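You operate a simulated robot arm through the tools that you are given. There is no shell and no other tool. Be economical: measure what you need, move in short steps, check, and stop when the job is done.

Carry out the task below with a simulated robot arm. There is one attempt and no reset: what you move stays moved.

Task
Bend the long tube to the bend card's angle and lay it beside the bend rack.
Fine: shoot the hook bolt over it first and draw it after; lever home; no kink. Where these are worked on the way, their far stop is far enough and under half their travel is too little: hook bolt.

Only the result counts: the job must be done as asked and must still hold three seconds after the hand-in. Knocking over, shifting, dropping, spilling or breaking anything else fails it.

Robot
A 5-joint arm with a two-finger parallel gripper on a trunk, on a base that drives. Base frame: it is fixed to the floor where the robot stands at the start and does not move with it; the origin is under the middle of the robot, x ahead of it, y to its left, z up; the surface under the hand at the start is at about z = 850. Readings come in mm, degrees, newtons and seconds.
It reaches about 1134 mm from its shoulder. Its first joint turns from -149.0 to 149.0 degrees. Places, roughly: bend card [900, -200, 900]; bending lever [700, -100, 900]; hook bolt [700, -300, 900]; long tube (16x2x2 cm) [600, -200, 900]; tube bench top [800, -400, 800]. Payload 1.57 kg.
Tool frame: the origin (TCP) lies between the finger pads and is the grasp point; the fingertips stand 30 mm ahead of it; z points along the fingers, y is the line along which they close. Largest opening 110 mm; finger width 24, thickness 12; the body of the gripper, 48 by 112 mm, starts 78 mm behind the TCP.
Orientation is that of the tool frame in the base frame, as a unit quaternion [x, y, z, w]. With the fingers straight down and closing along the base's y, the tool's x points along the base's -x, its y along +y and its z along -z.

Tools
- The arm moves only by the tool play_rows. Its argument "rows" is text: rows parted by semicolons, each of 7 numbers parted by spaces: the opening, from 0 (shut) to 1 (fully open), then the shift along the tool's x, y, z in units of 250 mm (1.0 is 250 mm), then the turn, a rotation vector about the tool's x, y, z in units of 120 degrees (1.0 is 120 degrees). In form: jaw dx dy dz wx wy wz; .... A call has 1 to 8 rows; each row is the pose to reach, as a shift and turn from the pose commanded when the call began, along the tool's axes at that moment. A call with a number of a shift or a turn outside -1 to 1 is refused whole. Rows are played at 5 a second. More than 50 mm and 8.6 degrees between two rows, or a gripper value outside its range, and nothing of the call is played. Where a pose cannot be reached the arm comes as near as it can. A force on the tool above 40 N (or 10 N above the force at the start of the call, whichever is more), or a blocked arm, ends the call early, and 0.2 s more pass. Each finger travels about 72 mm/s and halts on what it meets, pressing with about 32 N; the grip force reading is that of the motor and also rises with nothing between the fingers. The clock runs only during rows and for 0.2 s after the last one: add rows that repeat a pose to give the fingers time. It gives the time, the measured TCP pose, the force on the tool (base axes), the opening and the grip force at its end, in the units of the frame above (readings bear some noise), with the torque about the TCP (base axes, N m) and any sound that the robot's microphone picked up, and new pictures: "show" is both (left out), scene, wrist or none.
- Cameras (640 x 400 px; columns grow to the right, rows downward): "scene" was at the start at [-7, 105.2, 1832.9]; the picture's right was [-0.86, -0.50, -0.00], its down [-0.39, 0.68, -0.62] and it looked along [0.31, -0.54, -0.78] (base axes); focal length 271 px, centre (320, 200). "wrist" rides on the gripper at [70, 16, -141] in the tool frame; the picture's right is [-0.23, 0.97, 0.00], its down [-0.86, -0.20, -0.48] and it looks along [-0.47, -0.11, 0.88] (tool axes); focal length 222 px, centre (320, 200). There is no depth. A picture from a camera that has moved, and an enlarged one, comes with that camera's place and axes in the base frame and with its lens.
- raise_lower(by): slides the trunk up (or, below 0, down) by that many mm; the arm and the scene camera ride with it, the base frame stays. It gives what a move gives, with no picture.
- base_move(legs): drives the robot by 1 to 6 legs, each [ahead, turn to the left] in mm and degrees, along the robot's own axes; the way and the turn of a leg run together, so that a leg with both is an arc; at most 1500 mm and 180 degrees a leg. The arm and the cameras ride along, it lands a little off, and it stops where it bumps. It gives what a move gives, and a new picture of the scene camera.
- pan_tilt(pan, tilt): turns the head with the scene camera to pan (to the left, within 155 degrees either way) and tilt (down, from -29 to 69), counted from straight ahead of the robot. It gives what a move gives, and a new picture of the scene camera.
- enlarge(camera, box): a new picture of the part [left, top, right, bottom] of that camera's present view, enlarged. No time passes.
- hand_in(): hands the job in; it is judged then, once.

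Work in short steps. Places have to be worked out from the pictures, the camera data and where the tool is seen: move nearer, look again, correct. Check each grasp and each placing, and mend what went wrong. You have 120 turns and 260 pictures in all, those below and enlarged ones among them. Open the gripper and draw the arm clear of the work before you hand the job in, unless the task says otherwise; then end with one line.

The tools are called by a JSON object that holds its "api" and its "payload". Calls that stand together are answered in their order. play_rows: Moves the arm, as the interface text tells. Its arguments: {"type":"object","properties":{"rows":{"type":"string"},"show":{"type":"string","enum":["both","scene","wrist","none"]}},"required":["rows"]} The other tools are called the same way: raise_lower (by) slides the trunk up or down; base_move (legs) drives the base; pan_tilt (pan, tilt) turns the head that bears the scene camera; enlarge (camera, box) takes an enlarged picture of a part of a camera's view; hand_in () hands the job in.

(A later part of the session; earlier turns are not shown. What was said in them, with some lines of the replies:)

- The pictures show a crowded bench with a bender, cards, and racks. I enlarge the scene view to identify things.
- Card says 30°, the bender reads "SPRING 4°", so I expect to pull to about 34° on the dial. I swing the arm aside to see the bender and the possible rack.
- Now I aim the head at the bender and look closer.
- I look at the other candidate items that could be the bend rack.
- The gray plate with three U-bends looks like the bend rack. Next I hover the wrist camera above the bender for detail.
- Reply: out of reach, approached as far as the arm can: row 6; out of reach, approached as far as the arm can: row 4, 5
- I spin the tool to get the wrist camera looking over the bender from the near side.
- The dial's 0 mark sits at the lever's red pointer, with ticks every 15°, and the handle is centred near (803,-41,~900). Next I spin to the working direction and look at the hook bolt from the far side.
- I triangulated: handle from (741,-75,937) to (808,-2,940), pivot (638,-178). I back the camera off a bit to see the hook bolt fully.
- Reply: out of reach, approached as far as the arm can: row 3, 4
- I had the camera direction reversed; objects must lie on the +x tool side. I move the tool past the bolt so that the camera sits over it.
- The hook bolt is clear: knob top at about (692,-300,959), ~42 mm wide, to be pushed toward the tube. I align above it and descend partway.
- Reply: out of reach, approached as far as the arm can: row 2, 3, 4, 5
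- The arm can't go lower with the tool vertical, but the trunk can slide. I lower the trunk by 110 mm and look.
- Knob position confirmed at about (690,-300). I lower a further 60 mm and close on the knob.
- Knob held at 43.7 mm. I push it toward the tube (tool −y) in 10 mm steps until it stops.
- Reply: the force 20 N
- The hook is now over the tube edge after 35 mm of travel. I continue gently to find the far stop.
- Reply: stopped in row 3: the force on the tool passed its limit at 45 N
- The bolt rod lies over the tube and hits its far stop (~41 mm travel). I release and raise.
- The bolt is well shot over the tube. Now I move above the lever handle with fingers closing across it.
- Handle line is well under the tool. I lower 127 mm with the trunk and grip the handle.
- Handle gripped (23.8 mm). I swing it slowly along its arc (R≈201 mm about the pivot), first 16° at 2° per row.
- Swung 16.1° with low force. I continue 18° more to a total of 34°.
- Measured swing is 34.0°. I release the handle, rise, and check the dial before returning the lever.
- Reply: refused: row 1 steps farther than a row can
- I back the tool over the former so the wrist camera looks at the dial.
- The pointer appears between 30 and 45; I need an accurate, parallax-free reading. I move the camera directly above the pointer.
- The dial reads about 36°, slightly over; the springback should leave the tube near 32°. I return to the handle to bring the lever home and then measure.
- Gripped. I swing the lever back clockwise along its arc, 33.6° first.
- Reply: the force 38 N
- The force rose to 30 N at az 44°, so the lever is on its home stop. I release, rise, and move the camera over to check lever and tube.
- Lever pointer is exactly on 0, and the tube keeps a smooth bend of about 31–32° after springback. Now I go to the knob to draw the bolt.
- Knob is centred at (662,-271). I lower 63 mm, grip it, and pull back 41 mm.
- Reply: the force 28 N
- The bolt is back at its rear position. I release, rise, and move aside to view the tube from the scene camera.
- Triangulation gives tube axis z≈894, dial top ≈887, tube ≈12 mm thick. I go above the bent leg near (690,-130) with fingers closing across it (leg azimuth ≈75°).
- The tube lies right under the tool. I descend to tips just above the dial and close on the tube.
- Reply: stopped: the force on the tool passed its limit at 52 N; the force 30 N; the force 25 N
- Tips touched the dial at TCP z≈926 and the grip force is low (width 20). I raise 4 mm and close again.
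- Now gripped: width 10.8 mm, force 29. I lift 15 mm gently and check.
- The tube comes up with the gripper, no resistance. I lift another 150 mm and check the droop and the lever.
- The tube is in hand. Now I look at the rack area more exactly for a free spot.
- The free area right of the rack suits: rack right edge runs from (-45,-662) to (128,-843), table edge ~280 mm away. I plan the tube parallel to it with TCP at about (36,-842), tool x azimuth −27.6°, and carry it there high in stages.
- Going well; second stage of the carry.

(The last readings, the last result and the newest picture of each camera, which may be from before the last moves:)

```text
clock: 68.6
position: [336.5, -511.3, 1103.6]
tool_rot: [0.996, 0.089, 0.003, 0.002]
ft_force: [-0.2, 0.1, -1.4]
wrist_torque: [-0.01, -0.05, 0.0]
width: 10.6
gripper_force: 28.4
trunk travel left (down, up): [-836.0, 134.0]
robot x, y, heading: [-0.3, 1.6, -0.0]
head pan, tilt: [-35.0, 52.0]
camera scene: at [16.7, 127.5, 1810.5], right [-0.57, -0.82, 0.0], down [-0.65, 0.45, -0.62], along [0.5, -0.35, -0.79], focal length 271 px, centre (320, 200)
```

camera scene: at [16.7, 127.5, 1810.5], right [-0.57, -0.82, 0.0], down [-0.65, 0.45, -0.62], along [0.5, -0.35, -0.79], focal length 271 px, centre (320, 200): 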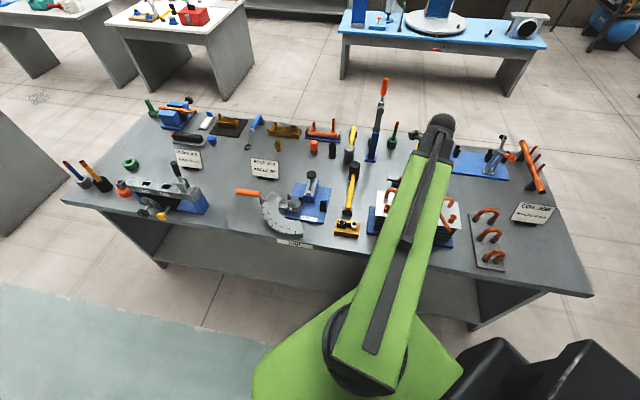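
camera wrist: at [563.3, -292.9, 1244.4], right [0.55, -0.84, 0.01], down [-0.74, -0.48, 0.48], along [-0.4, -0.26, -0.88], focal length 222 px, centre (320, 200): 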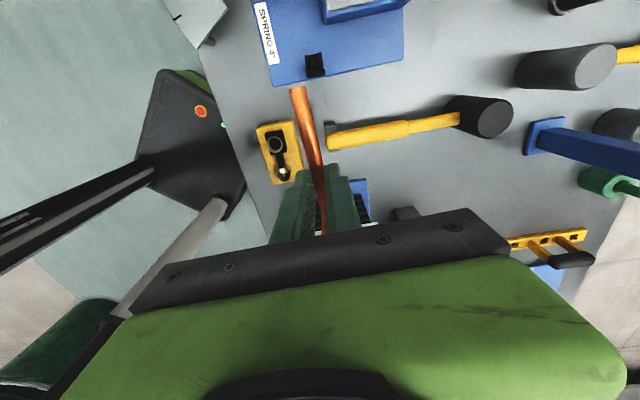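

Third stage.

{"api": "play_rows", "payload": {"rows": "0.02 -0.13 0.1 0 0 0 0.045; 0.02 -0.26 0.2 0 0 0 0.09; 0.02 -0.39 0.3 0 0 0 0.135; 0.02 -0.52 0.4 0 0 0 0.18; 0.02 -0.65 0.5 0 0 0 0.225; 0.02 -0.78 0.6 0 0 0 0.27; 0.02 -0.78 0.6 0 0 0 0.27", "show": "both"}}

```text
clock: 70.2
position: [172.6, -695.8, 1102.0]
tool_rot: [0.981, -0.193, 0.004, 0.001]
ft_force: [-0.1, -0.1, -0.5]
wrist_torque: [-0.04, -0.06, -0.02]
width: 10.9
gripper_force: 28.0
out of reach, approached as far as the arm can: row 5
trunk travel left (down, up): [-836.0, 134.0]
robot x, y, heading: [-5.2, 1.4, 0.2]
head pan, tilt: [-35.0, 52.0]
camera scene: at [16.6, 127.6, 1810.5], right [-0.57, -0.82, 0.0], down [-0.65, 0.45, -0.62], along [0.5, -0.35, -0.79], focal length 271 px, centre (320, 200)
camera wrist: at [231.6, -736.2, 1244.7], right [-0.58, -0.82, 0.0], down [-0.72, 0.51, 0.47], along [-0.38, 0.27, -0.88], focal length 222 px, centre (320, 200)
```

scene: 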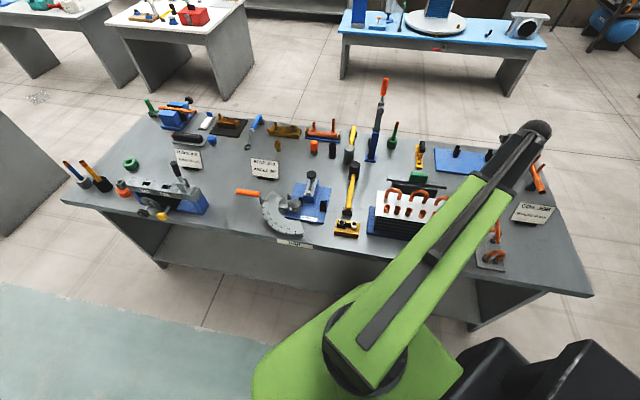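
wrist: 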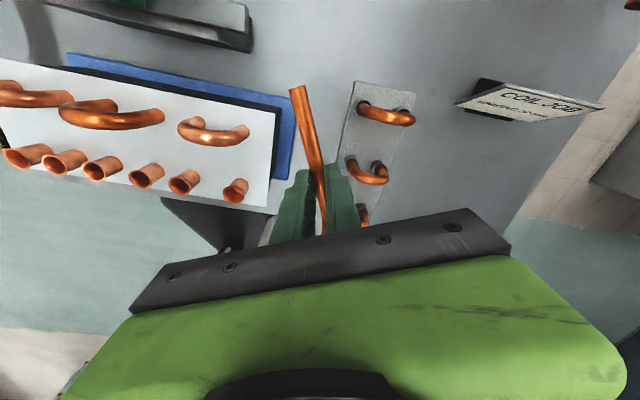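

Refined the rack and card positions; the card corner needs some margin, so TCP target becomes (41,-827). I move there, still high.

{"api": "play_rows", "payload": {"rows": "0.02 -0.06 0.14 0 0 0 0.01; 0.02 -0.12 0.28 0 0 0 0.02; 0.02 -0.18 0.42 0 0 0 0.03; 0.02 -0.24 0.56 0 0 0 0.044; 0.02 -0.287 0.682 0 0 0 0.044; 0.02 -0.287 0.682 0 0 0 0.044", "show": "both"}}

{"api": "enlarge", "payload": {"camera": "scene", "box": [430, 180, 610, 300]}}

```text
clock: 71.6
position: [41.8, -825.5, 1103.8]
tool_rot: [0.971, -0.237, 0.004, 0.001]
ft_force: [0.1, 0.2, 0.1]
wrist_torque: [-0.09, -0.02, -0.04]
width: 10.6
gripper_force: 28.0
out of reach, approached as far as the arm can: row 5
trunk travel left (down, up): [-836.0, 134.0]
robot x, y, heading: [-2.7, 1.2, 0.2]
head pan, tilt: [-35.0, 52.0]
camera scene: at [16.5, 127.5, 1810.5], right [-0.57, -0.82, 0.0], down [-0.65, 0.45, -0.62], along [0.5, -0.35, -0.79], focal length 271 px, centre (320, 200)
camera wrist: at [95.2, -871.7, 1244.6], right [-0.65, -0.76, 0.0], down [-0.67, 0.57, 0.47], along [-0.36, 0.31, -0.88], focal length 222 px, centre (320, 200)
```

scene: 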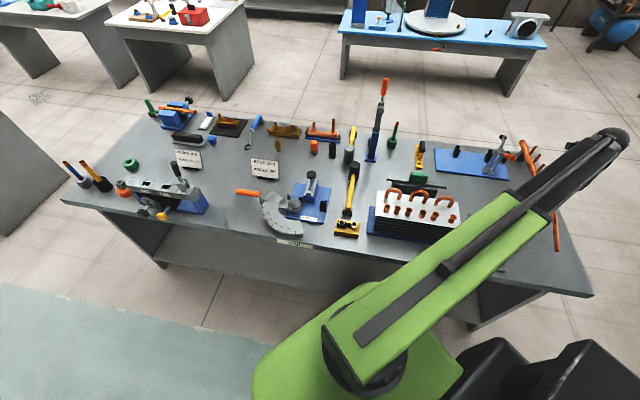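
wrist: 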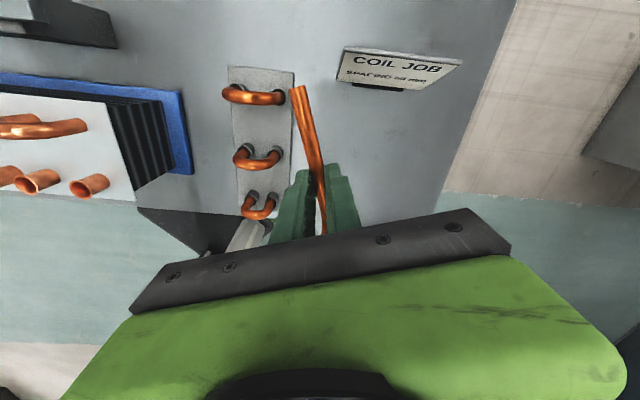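

```text
3.33 times, centred on (520, 240) of scene
camera zoom: at [16.5, 127.5, 1810.5], right [-0.57, -0.82, 0.0], down [-0.65, 0.45, -0.62], along [0.5, -0.35, -0.79], focal length 902 px, centre (-347, 67)
```

zoom: 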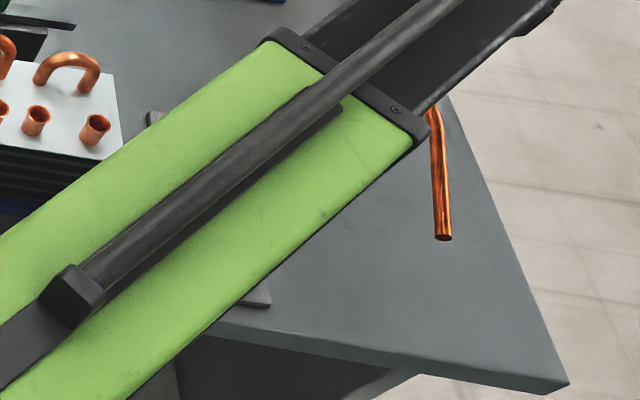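

Tube is level and well aligned; I shift 10 mm away from the table's near edge and lower most of the way.

{"api": "play_rows", "payload": {"rows": "0.02 0.038 0.012 0 0 0 0; 0.02 0.038 0.012 0 0 0 0", "show": "none"}}

{"api": "raise_lower", "payload": {"by": -120}}

{"api": "raise_lower", "payload": {"by": -70}}

{"api": "play_rows", "payload": {"rows": "0.02 0 0 0 0 0 0", "show": "both"}}

```text
clock: 72.2
position: [48.7, -831.9, 1103.3]
tool_rot: [0.971, -0.237, 0.003, 0.001]
ft_force: [-0.3, -0.3, -0.3]
wrist_torque: [-0.07, -0.03, -0.02]
width: 10.9
gripper_force: 28.7
trunk travel left (down, up): [-836.0, 134.0]
robot x, y, heading: [-0.7, 0.1, -0.1]
head pan, tilt: [-35.0, 52.0]
```

```text
clock: 73.7
position: [48.2, -832.4, 983.6]
tool_rot: [0.971, -0.238, 0.003, 0.0]
ft_force: [0.2, -0.3, -0.8]
wrist_torque: [-0.04, 0.0, 0.01]
width: 10.7
gripper_force: 28.0
trunk travel left (down, up): [-716.0, 254.0]
robot x, y, heading: [0.5, 3.3, 0.0]
head pan, tilt: [-35.0, 52.0]
```

```text
clock: 74.8
position: [48.5, -833.2, 913.1]
tool_rot: [0.971, -0.238, 0.004, 0.001]
ft_force: [0.0, -1.1, -0.9]
wrist_torque: [0.0, -0.03, 0.04]
width: 10.4
gripper_force: 28.9
trunk travel left (down, up): [-646.0, 324.0]
robot x, y, heading: [-0.0, 2.1, 0.3]
head pan, tilt: [-35.0, 52.0]
```

```text
clock: 75.2
position: [49.6, -831.8, 913.5]
tool_rot: [0.971, -0.238, 0.004, 0.0]
ft_force: [-0.1, -0.6, -1.6]
wrist_torque: [-0.04, -0.07, -0.01]
width: 10.5
gripper_force: 28.7
trunk travel left (down, up): [-646.0, 324.0]
robot x, y, heading: [0.4, -0.0, 0.1]
head pan, tilt: [-35.0, 52.0]
camera scene: at [16.3, 127.3, 1620.5], right [-0.57, -0.82, 0.0], down [-0.65, 0.45, -0.62], along [0.5, -0.35, -0.79], focal length 271 px, centre (320, 200)
camera wrist: at [102.9, -878.6, 1054.5], right [-0.65, -0.76, 0.0], down [-0.67, 0.57, 0.47], along [-0.36, 0.31, -0.88], focal length 222 px, centre (320, 200)
```

scene: 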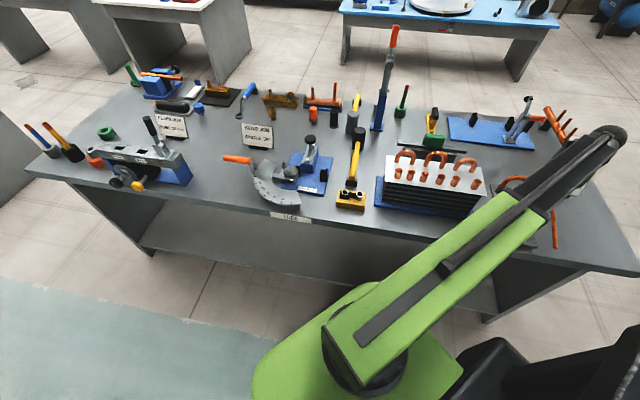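
wrist: 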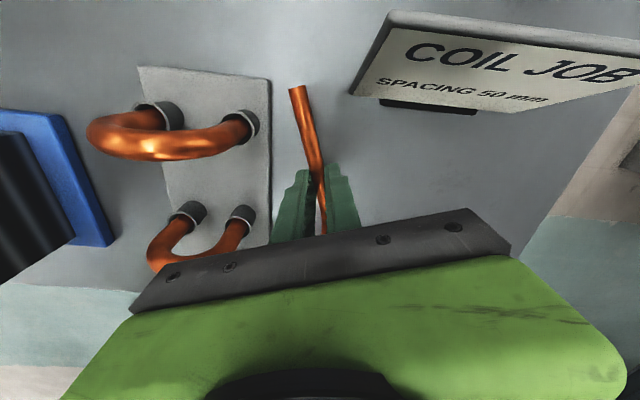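

Clearances look good. I lower in small steps to the table.

{"api": "raise_lower", "payload": {"by": -22}}

{"api": "raise_lower", "payload": {"by": -5}}

{"api": "enlarge", "payload": {"camera": "wrist", "box": [220, 60, 420, 240]}}

{"api": "enlarge", "payload": {"camera": "scene", "box": [500, 160, 640, 280]}}

```text
clock: 75.9
position: [49.4, -832.3, 891.7]
tool_rot: [0.972, -0.237, 0.003, 0.001]
ft_force: [-0.3, 0.1, -1.2]
wrist_torque: [-0.03, -0.01, 0.01]
width: 10.3
gripper_force: 28.3
trunk travel left (down, up): [-624.0, 346.0]
robot x, y, heading: [-0.5, -3.3, -0.0]
head pan, tilt: [-35.0, 52.0]
```

```text
clock: 76.4
position: [48.2, -832.5, 885.9]
tool_rot: [0.971, -0.237, 0.004, 0.001]
ft_force: [-0.3, 0.7, -1.1]
wrist_torque: [-0.02, -0.01, -0.01]
width: 10.5
gripper_force: 28.4
trunk travel left (down, up): [-619.0, 351.0]
robot x, y, heading: [-2.3, 2.4, -0.1]
head pan, tilt: [-35.0, 52.0]
```

```text
2.22 times, centred on (320, 150) of wrist
camera zoom: at [103.0, -878.6, 1027.5], right [-0.65, -0.76, 0.0], down [-0.67, 0.57, 0.47], along [-0.36, 0.31, -0.88], focal length 494 px, centre (320, 311)
```

zoom: 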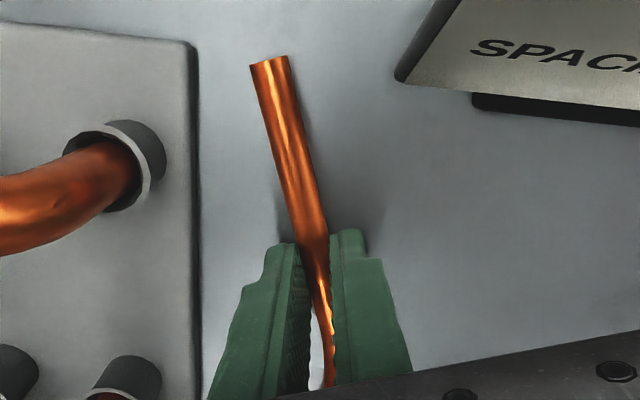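

```text
3.33 times, centred on (570, 220) of scene
camera zoom: at [16.3, 127.3, 1593.5], right [-0.57, -0.82, 0.0], down [-0.65, 0.45, -0.62], along [0.5, -0.35, -0.79], focal length 902 px, centre (-513, 133)
```

zoom: 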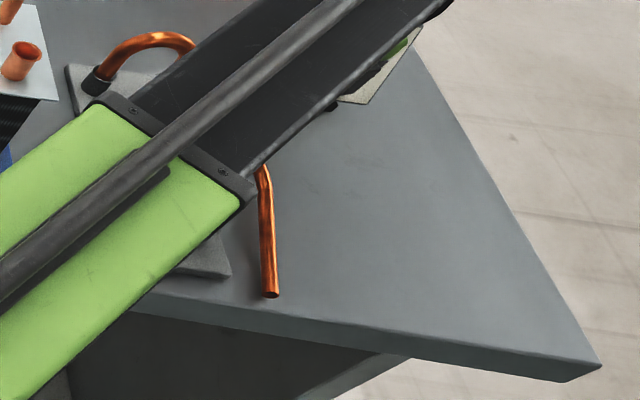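

Nearly on the table. I lower 3 mm at a time until contact.

{"api": "raise_lower", "payload": {"by": -3}}

{"api": "raise_lower", "payload": {"by": -2}}

```text
clock: 76.9
position: [48.4, -832.9, 883.1]
tool_rot: [0.972, -0.237, 0.004, 0.002]
ft_force: [0.2, -0.6, -0.5]
wrist_torque: [-0.03, -0.04, 0.02]
width: 10.6
gripper_force: 28.0
trunk travel left (down, up): [-616.0, 354.0]
robot x, y, heading: [-1.9, -1.3, 0.1]
head pan, tilt: [-35.0, 52.0]
```

```text
clock: 77.5
position: [49.2, -833.0, 880.4]
tool_rot: [0.971, -0.237, 0.002, 0.0]
ft_force: [-0.1, 0.3, -0.6]
wrist_torque: [-0.01, -0.05, 0.01]
width: 10.7
gripper_force: 28.3
trunk travel left (down, up): [-614.0, 356.0]
robot x, y, heading: [-3.4, 2.2, 0.1]
head pan, tilt: [-35.0, 52.0]
```

No contact yet; I continue carefully.

{"api": "raise_lower", "payload": {"by": -2}}

{"api": "raise_lower", "payload": {"by": -2}}

{"api": "enlarge", "payload": {"camera": "wrist", "box": [220, 60, 420, 240]}}

```text
clock: 78.0
position: [48.3, -832.5, 880.5]
tool_rot: [0.971, -0.238, 0.002, 0.002]
ft_force: [0.8, -5.4, 14.1]
wrist_torque: [0.02, 0.09, -0.01]
width: 10.5
gripper_force: 28.8
trunk travel left (down, up): [-612.0, 358.0]
robot x, y, heading: [-0.5, 0.5, 0.1]
head pan, tilt: [-35.0, 52.0]
```

```text
clock: 78.4
position: [48.5, -832.4, 879.7]
tool_rot: [0.971, -0.239, 0.004, 0.004]
ft_force: [0.7, -0.1, 24.0]
wrist_torque: [0.32, 0.1, 0.14]
width: 10.8
gripper_force: 28.9
trunk travel left (down, up): [-612.0, 358.0]
robot x, y, heading: [0.3, 1.0, 0.1]
head pan, tilt: [-35.0, 52.0]
stopped: the force on the tool passed its limit at 45 N (the readings are from after the stop); the commanded pose is now the measured one
```

```text
2.22 times, centred on (320, 150) of wrist
camera zoom: at [103.0, -877.6, 1021.6], right [-0.65, -0.76, 0.0], down [-0.67, 0.57, 0.47], along [-0.36, 0.3, -0.88], focal length 494 px, centre (320, 311)
```

zoom: 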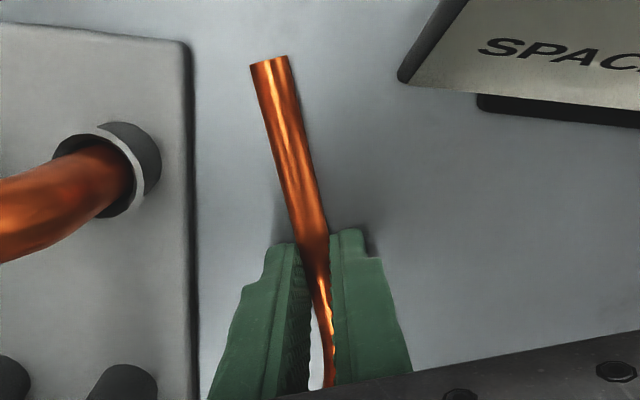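

Contact with the table. I relieve 1 mm, open, and rise.

{"api": "raise_lower", "payload": {"by": 1}}

{"api": "play_rows", "payload": {"rows": "0.15 0 0 0 0 0 0; 0.25 0 0 0 0 0 0; 0.25 0 0 0 0 0 0; 0.25 0 0 0 0 0 0", "show": "wrist"}}

{"api": "raise_lower", "payload": {"by": 40}}

{"api": "enlarge", "payload": {"camera": "wrist", "box": [160, 20, 480, 240]}}

```text
clock: 78.9
position: [48.2, -832.1, 879.5]
tool_rot: [0.971, -0.238, 0.005, 0.003]
ft_force: [1.2, 6.8, 5.5]
wrist_torque: [0.27, -0.04, -0.02]
width: 10.8
gripper_force: 28.5
trunk travel left (down, up): [-613.0, 357.0]
robot x, y, heading: [0.1, -2.3, -0.0]
head pan, tilt: [-35.0, 52.0]
```

```text
clock: 79.9
position: [46.6, -832.9, 879.8]
tool_rot: [0.971, -0.238, 0.004, 0.003]
ft_force: [-6.4, -15.1, 23.1]
wrist_torque: [-0.12, 0.28, 0.14]
width: 13.2
gripper_force: 0.1
trunk travel left (down, up): [-613.0, 357.0]
robot x, y, heading: [3.1, 1.5, -0.0]
head pan, tilt: [-35.0, 52.0]
camera wrist: at [102.3, -878.9, 1021.7], right [-0.65, -0.76, 0.0], down [-0.67, 0.58, 0.47], along [-0.36, 0.3, -0.88], focal length 222 px, centre (320, 200)
```

wrist: 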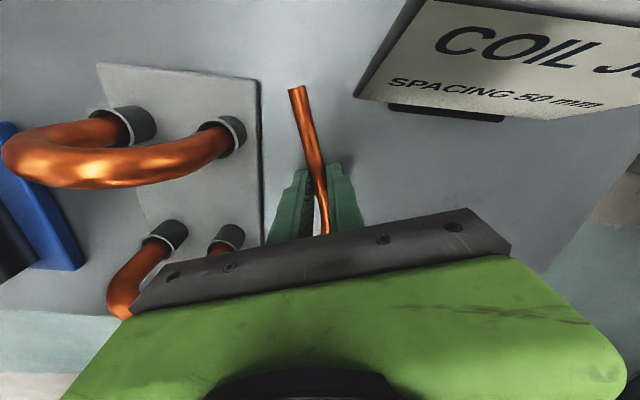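

```text
clock: 80.7
position: [48.4, -832.8, 919.2]
tool_rot: [0.971, -0.237, 0.004, 0.002]
ft_force: [0.5, -0.4, 0.7]
wrist_torque: [0.03, -0.02, 0.02]
width: 27.8
gripper_force: 0.0
trunk travel left (down, up): [-653.0, 317.0]
robot x, y, heading: [1.4, -0.3, 0.0]
head pan, tilt: [-35.0, 52.0]
```

```text
1.82 times, centred on (320, 130) of wrist
camera zoom: at [103.0, -879.4, 1060.7], right [-0.65, -0.76, 0.0], down [-0.67, 0.57, 0.47], along [-0.36, 0.31, -0.88], focal length 404 px, centre (320, 327)
```

zoom: 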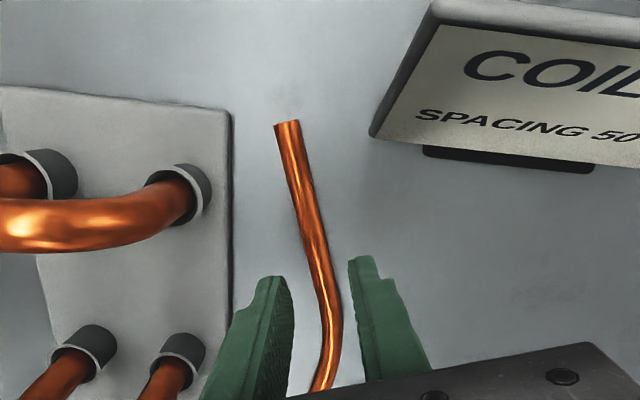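

The tube stays on the table. I raise clear and swing the arm away, then verify everything.

{"api": "raise_lower", "payload": {"by": 180}}

{"api": "play_rows", "payload": {"rows": "0.25 0.1 -0.15 0 0 0 0; 0.25 0.2 -0.3 0 0 0 0; 0.25 0.3 -0.45 0 0 0 0; 0.25 0.4 -0.6 0 0 0 0; 0.25 0.53 -0.72 0 0 0 0; 0.25 0.68 -0.8 0 0 0 0; 0.25 0.83 -0.88 0 0 0 0; 0.25 0.98 -0.95 0 0 0 0", "show": "scene"}}

{"api": "enlarge", "payload": {"camera": "scene", "box": [430, 170, 610, 300]}}

{"api": "enlarge", "payload": {"camera": "scene", "box": [230, 150, 350, 240]}}

```text
clock: 82.7
position: [47.6, -833.1, 1099.2]
tool_rot: [0.972, -0.237, 0.004, 0.003]
ft_force: [0.3, 0.2, -0.8]
wrist_torque: [-0.03, 0.0, 0.06]
width: 27.6
gripper_force: 0.1
trunk travel left (down, up): [-833.0, 137.0]
robot x, y, heading: [-2.7, 1.1, -0.2]
head pan, tilt: [-35.0, 52.0]
```

```text
clock: 84.5
position: [376.8, -738.2, 1099.2]
tool_rot: [0.971, -0.237, 0.004, 0.003]
ft_force: [-0.1, -0.2, -1.0]
wrist_torque: [-0.02, -0.01, -0.01]
width: 27.5
gripper_force: 0.0
trunk travel left (down, up): [-833.0, 137.0]
robot x, y, heading: [-2.1, 5.0, -0.0]
head pan, tilt: [-35.0, 52.0]
camera scene: at [17.1, 127.3, 1806.6], right [-0.57, -0.82, 0.0], down [-0.65, 0.45, -0.62], along [0.5, -0.35, -0.79], focal length 271 px, centre (320, 200)
```

scene: 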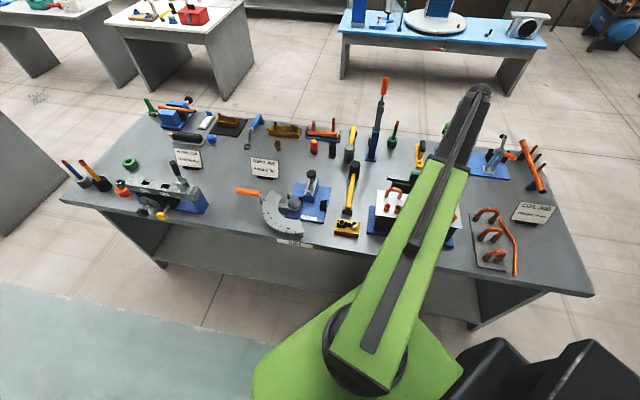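

```text
3.08 times, centred on (520, 235) of scene
camera zoom: at [17.1, 127.3, 1806.6], right [-0.57, -0.82, 0.0], down [-0.65, 0.45, -0.62], along [0.5, -0.35, -0.79], focal length 833 px, centre (-295, 92)
```

zoom: 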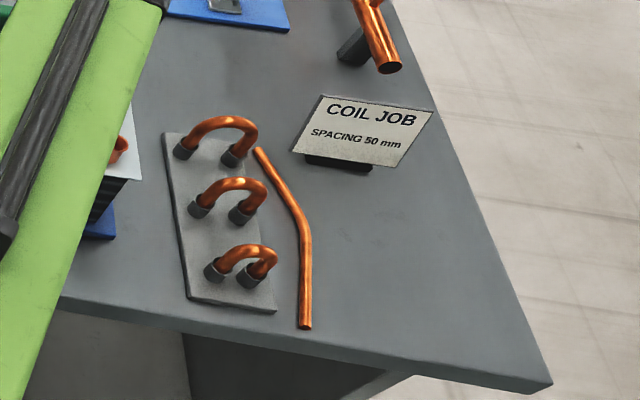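

```text
4.44 times, centred on (290, 195) of scene
camera zoom: at [17.1, 127.3, 1806.6], right [-0.57, -0.82, 0.0], down [-0.65, 0.45, -0.62], along [0.5, -0.35, -0.79], focal length 1203 px, centre (453, 222)
```

zoom: 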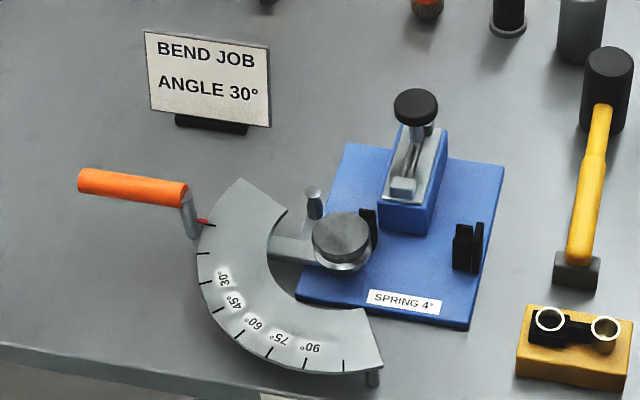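

The tube lies beside the rack with about a 31° bend, the lever is home and the bolt drawn. I open the gripper fully and hand in.

{"api": "play_rows", "payload": {"rows": "0.6 0 0 0 0 0 0; 1 0 0 0 0 0 0; 1 0 0 0 0 0 0; 1 0 0 0 0 0 0", "show": "none"}}

{"api": "hand_in", "payload": {}}

```text
clock: 85.5
position: [375.3, -737.1, 1099.3]
tool_rot: [0.971, -0.238, 0.004, 0.003]
ft_force: [-0.2, 0.7, 0.2]
wrist_torque: [0.0, 0.03, 0.01]
width: 110.2
gripper_force: 0.0
trunk travel left (down, up): [-833.0, 137.0]
robot x, y, heading: [-1.6, -0.6, -0.1]
head pan, tilt: [-35.0, 52.0]
```

```text
The job is handed in.
```

The job is handed in: the tube lies beside the plate of three U-bends, which I took to be the bend rack, with no kink visible; it measures about 31–32° against the card's 30°, because the dial read about 36° where I had aimed for 34° (30° plus 4° spring). The hook bolt was shot to its far stop before the bend and drawn back after, and the lever is home on 0.
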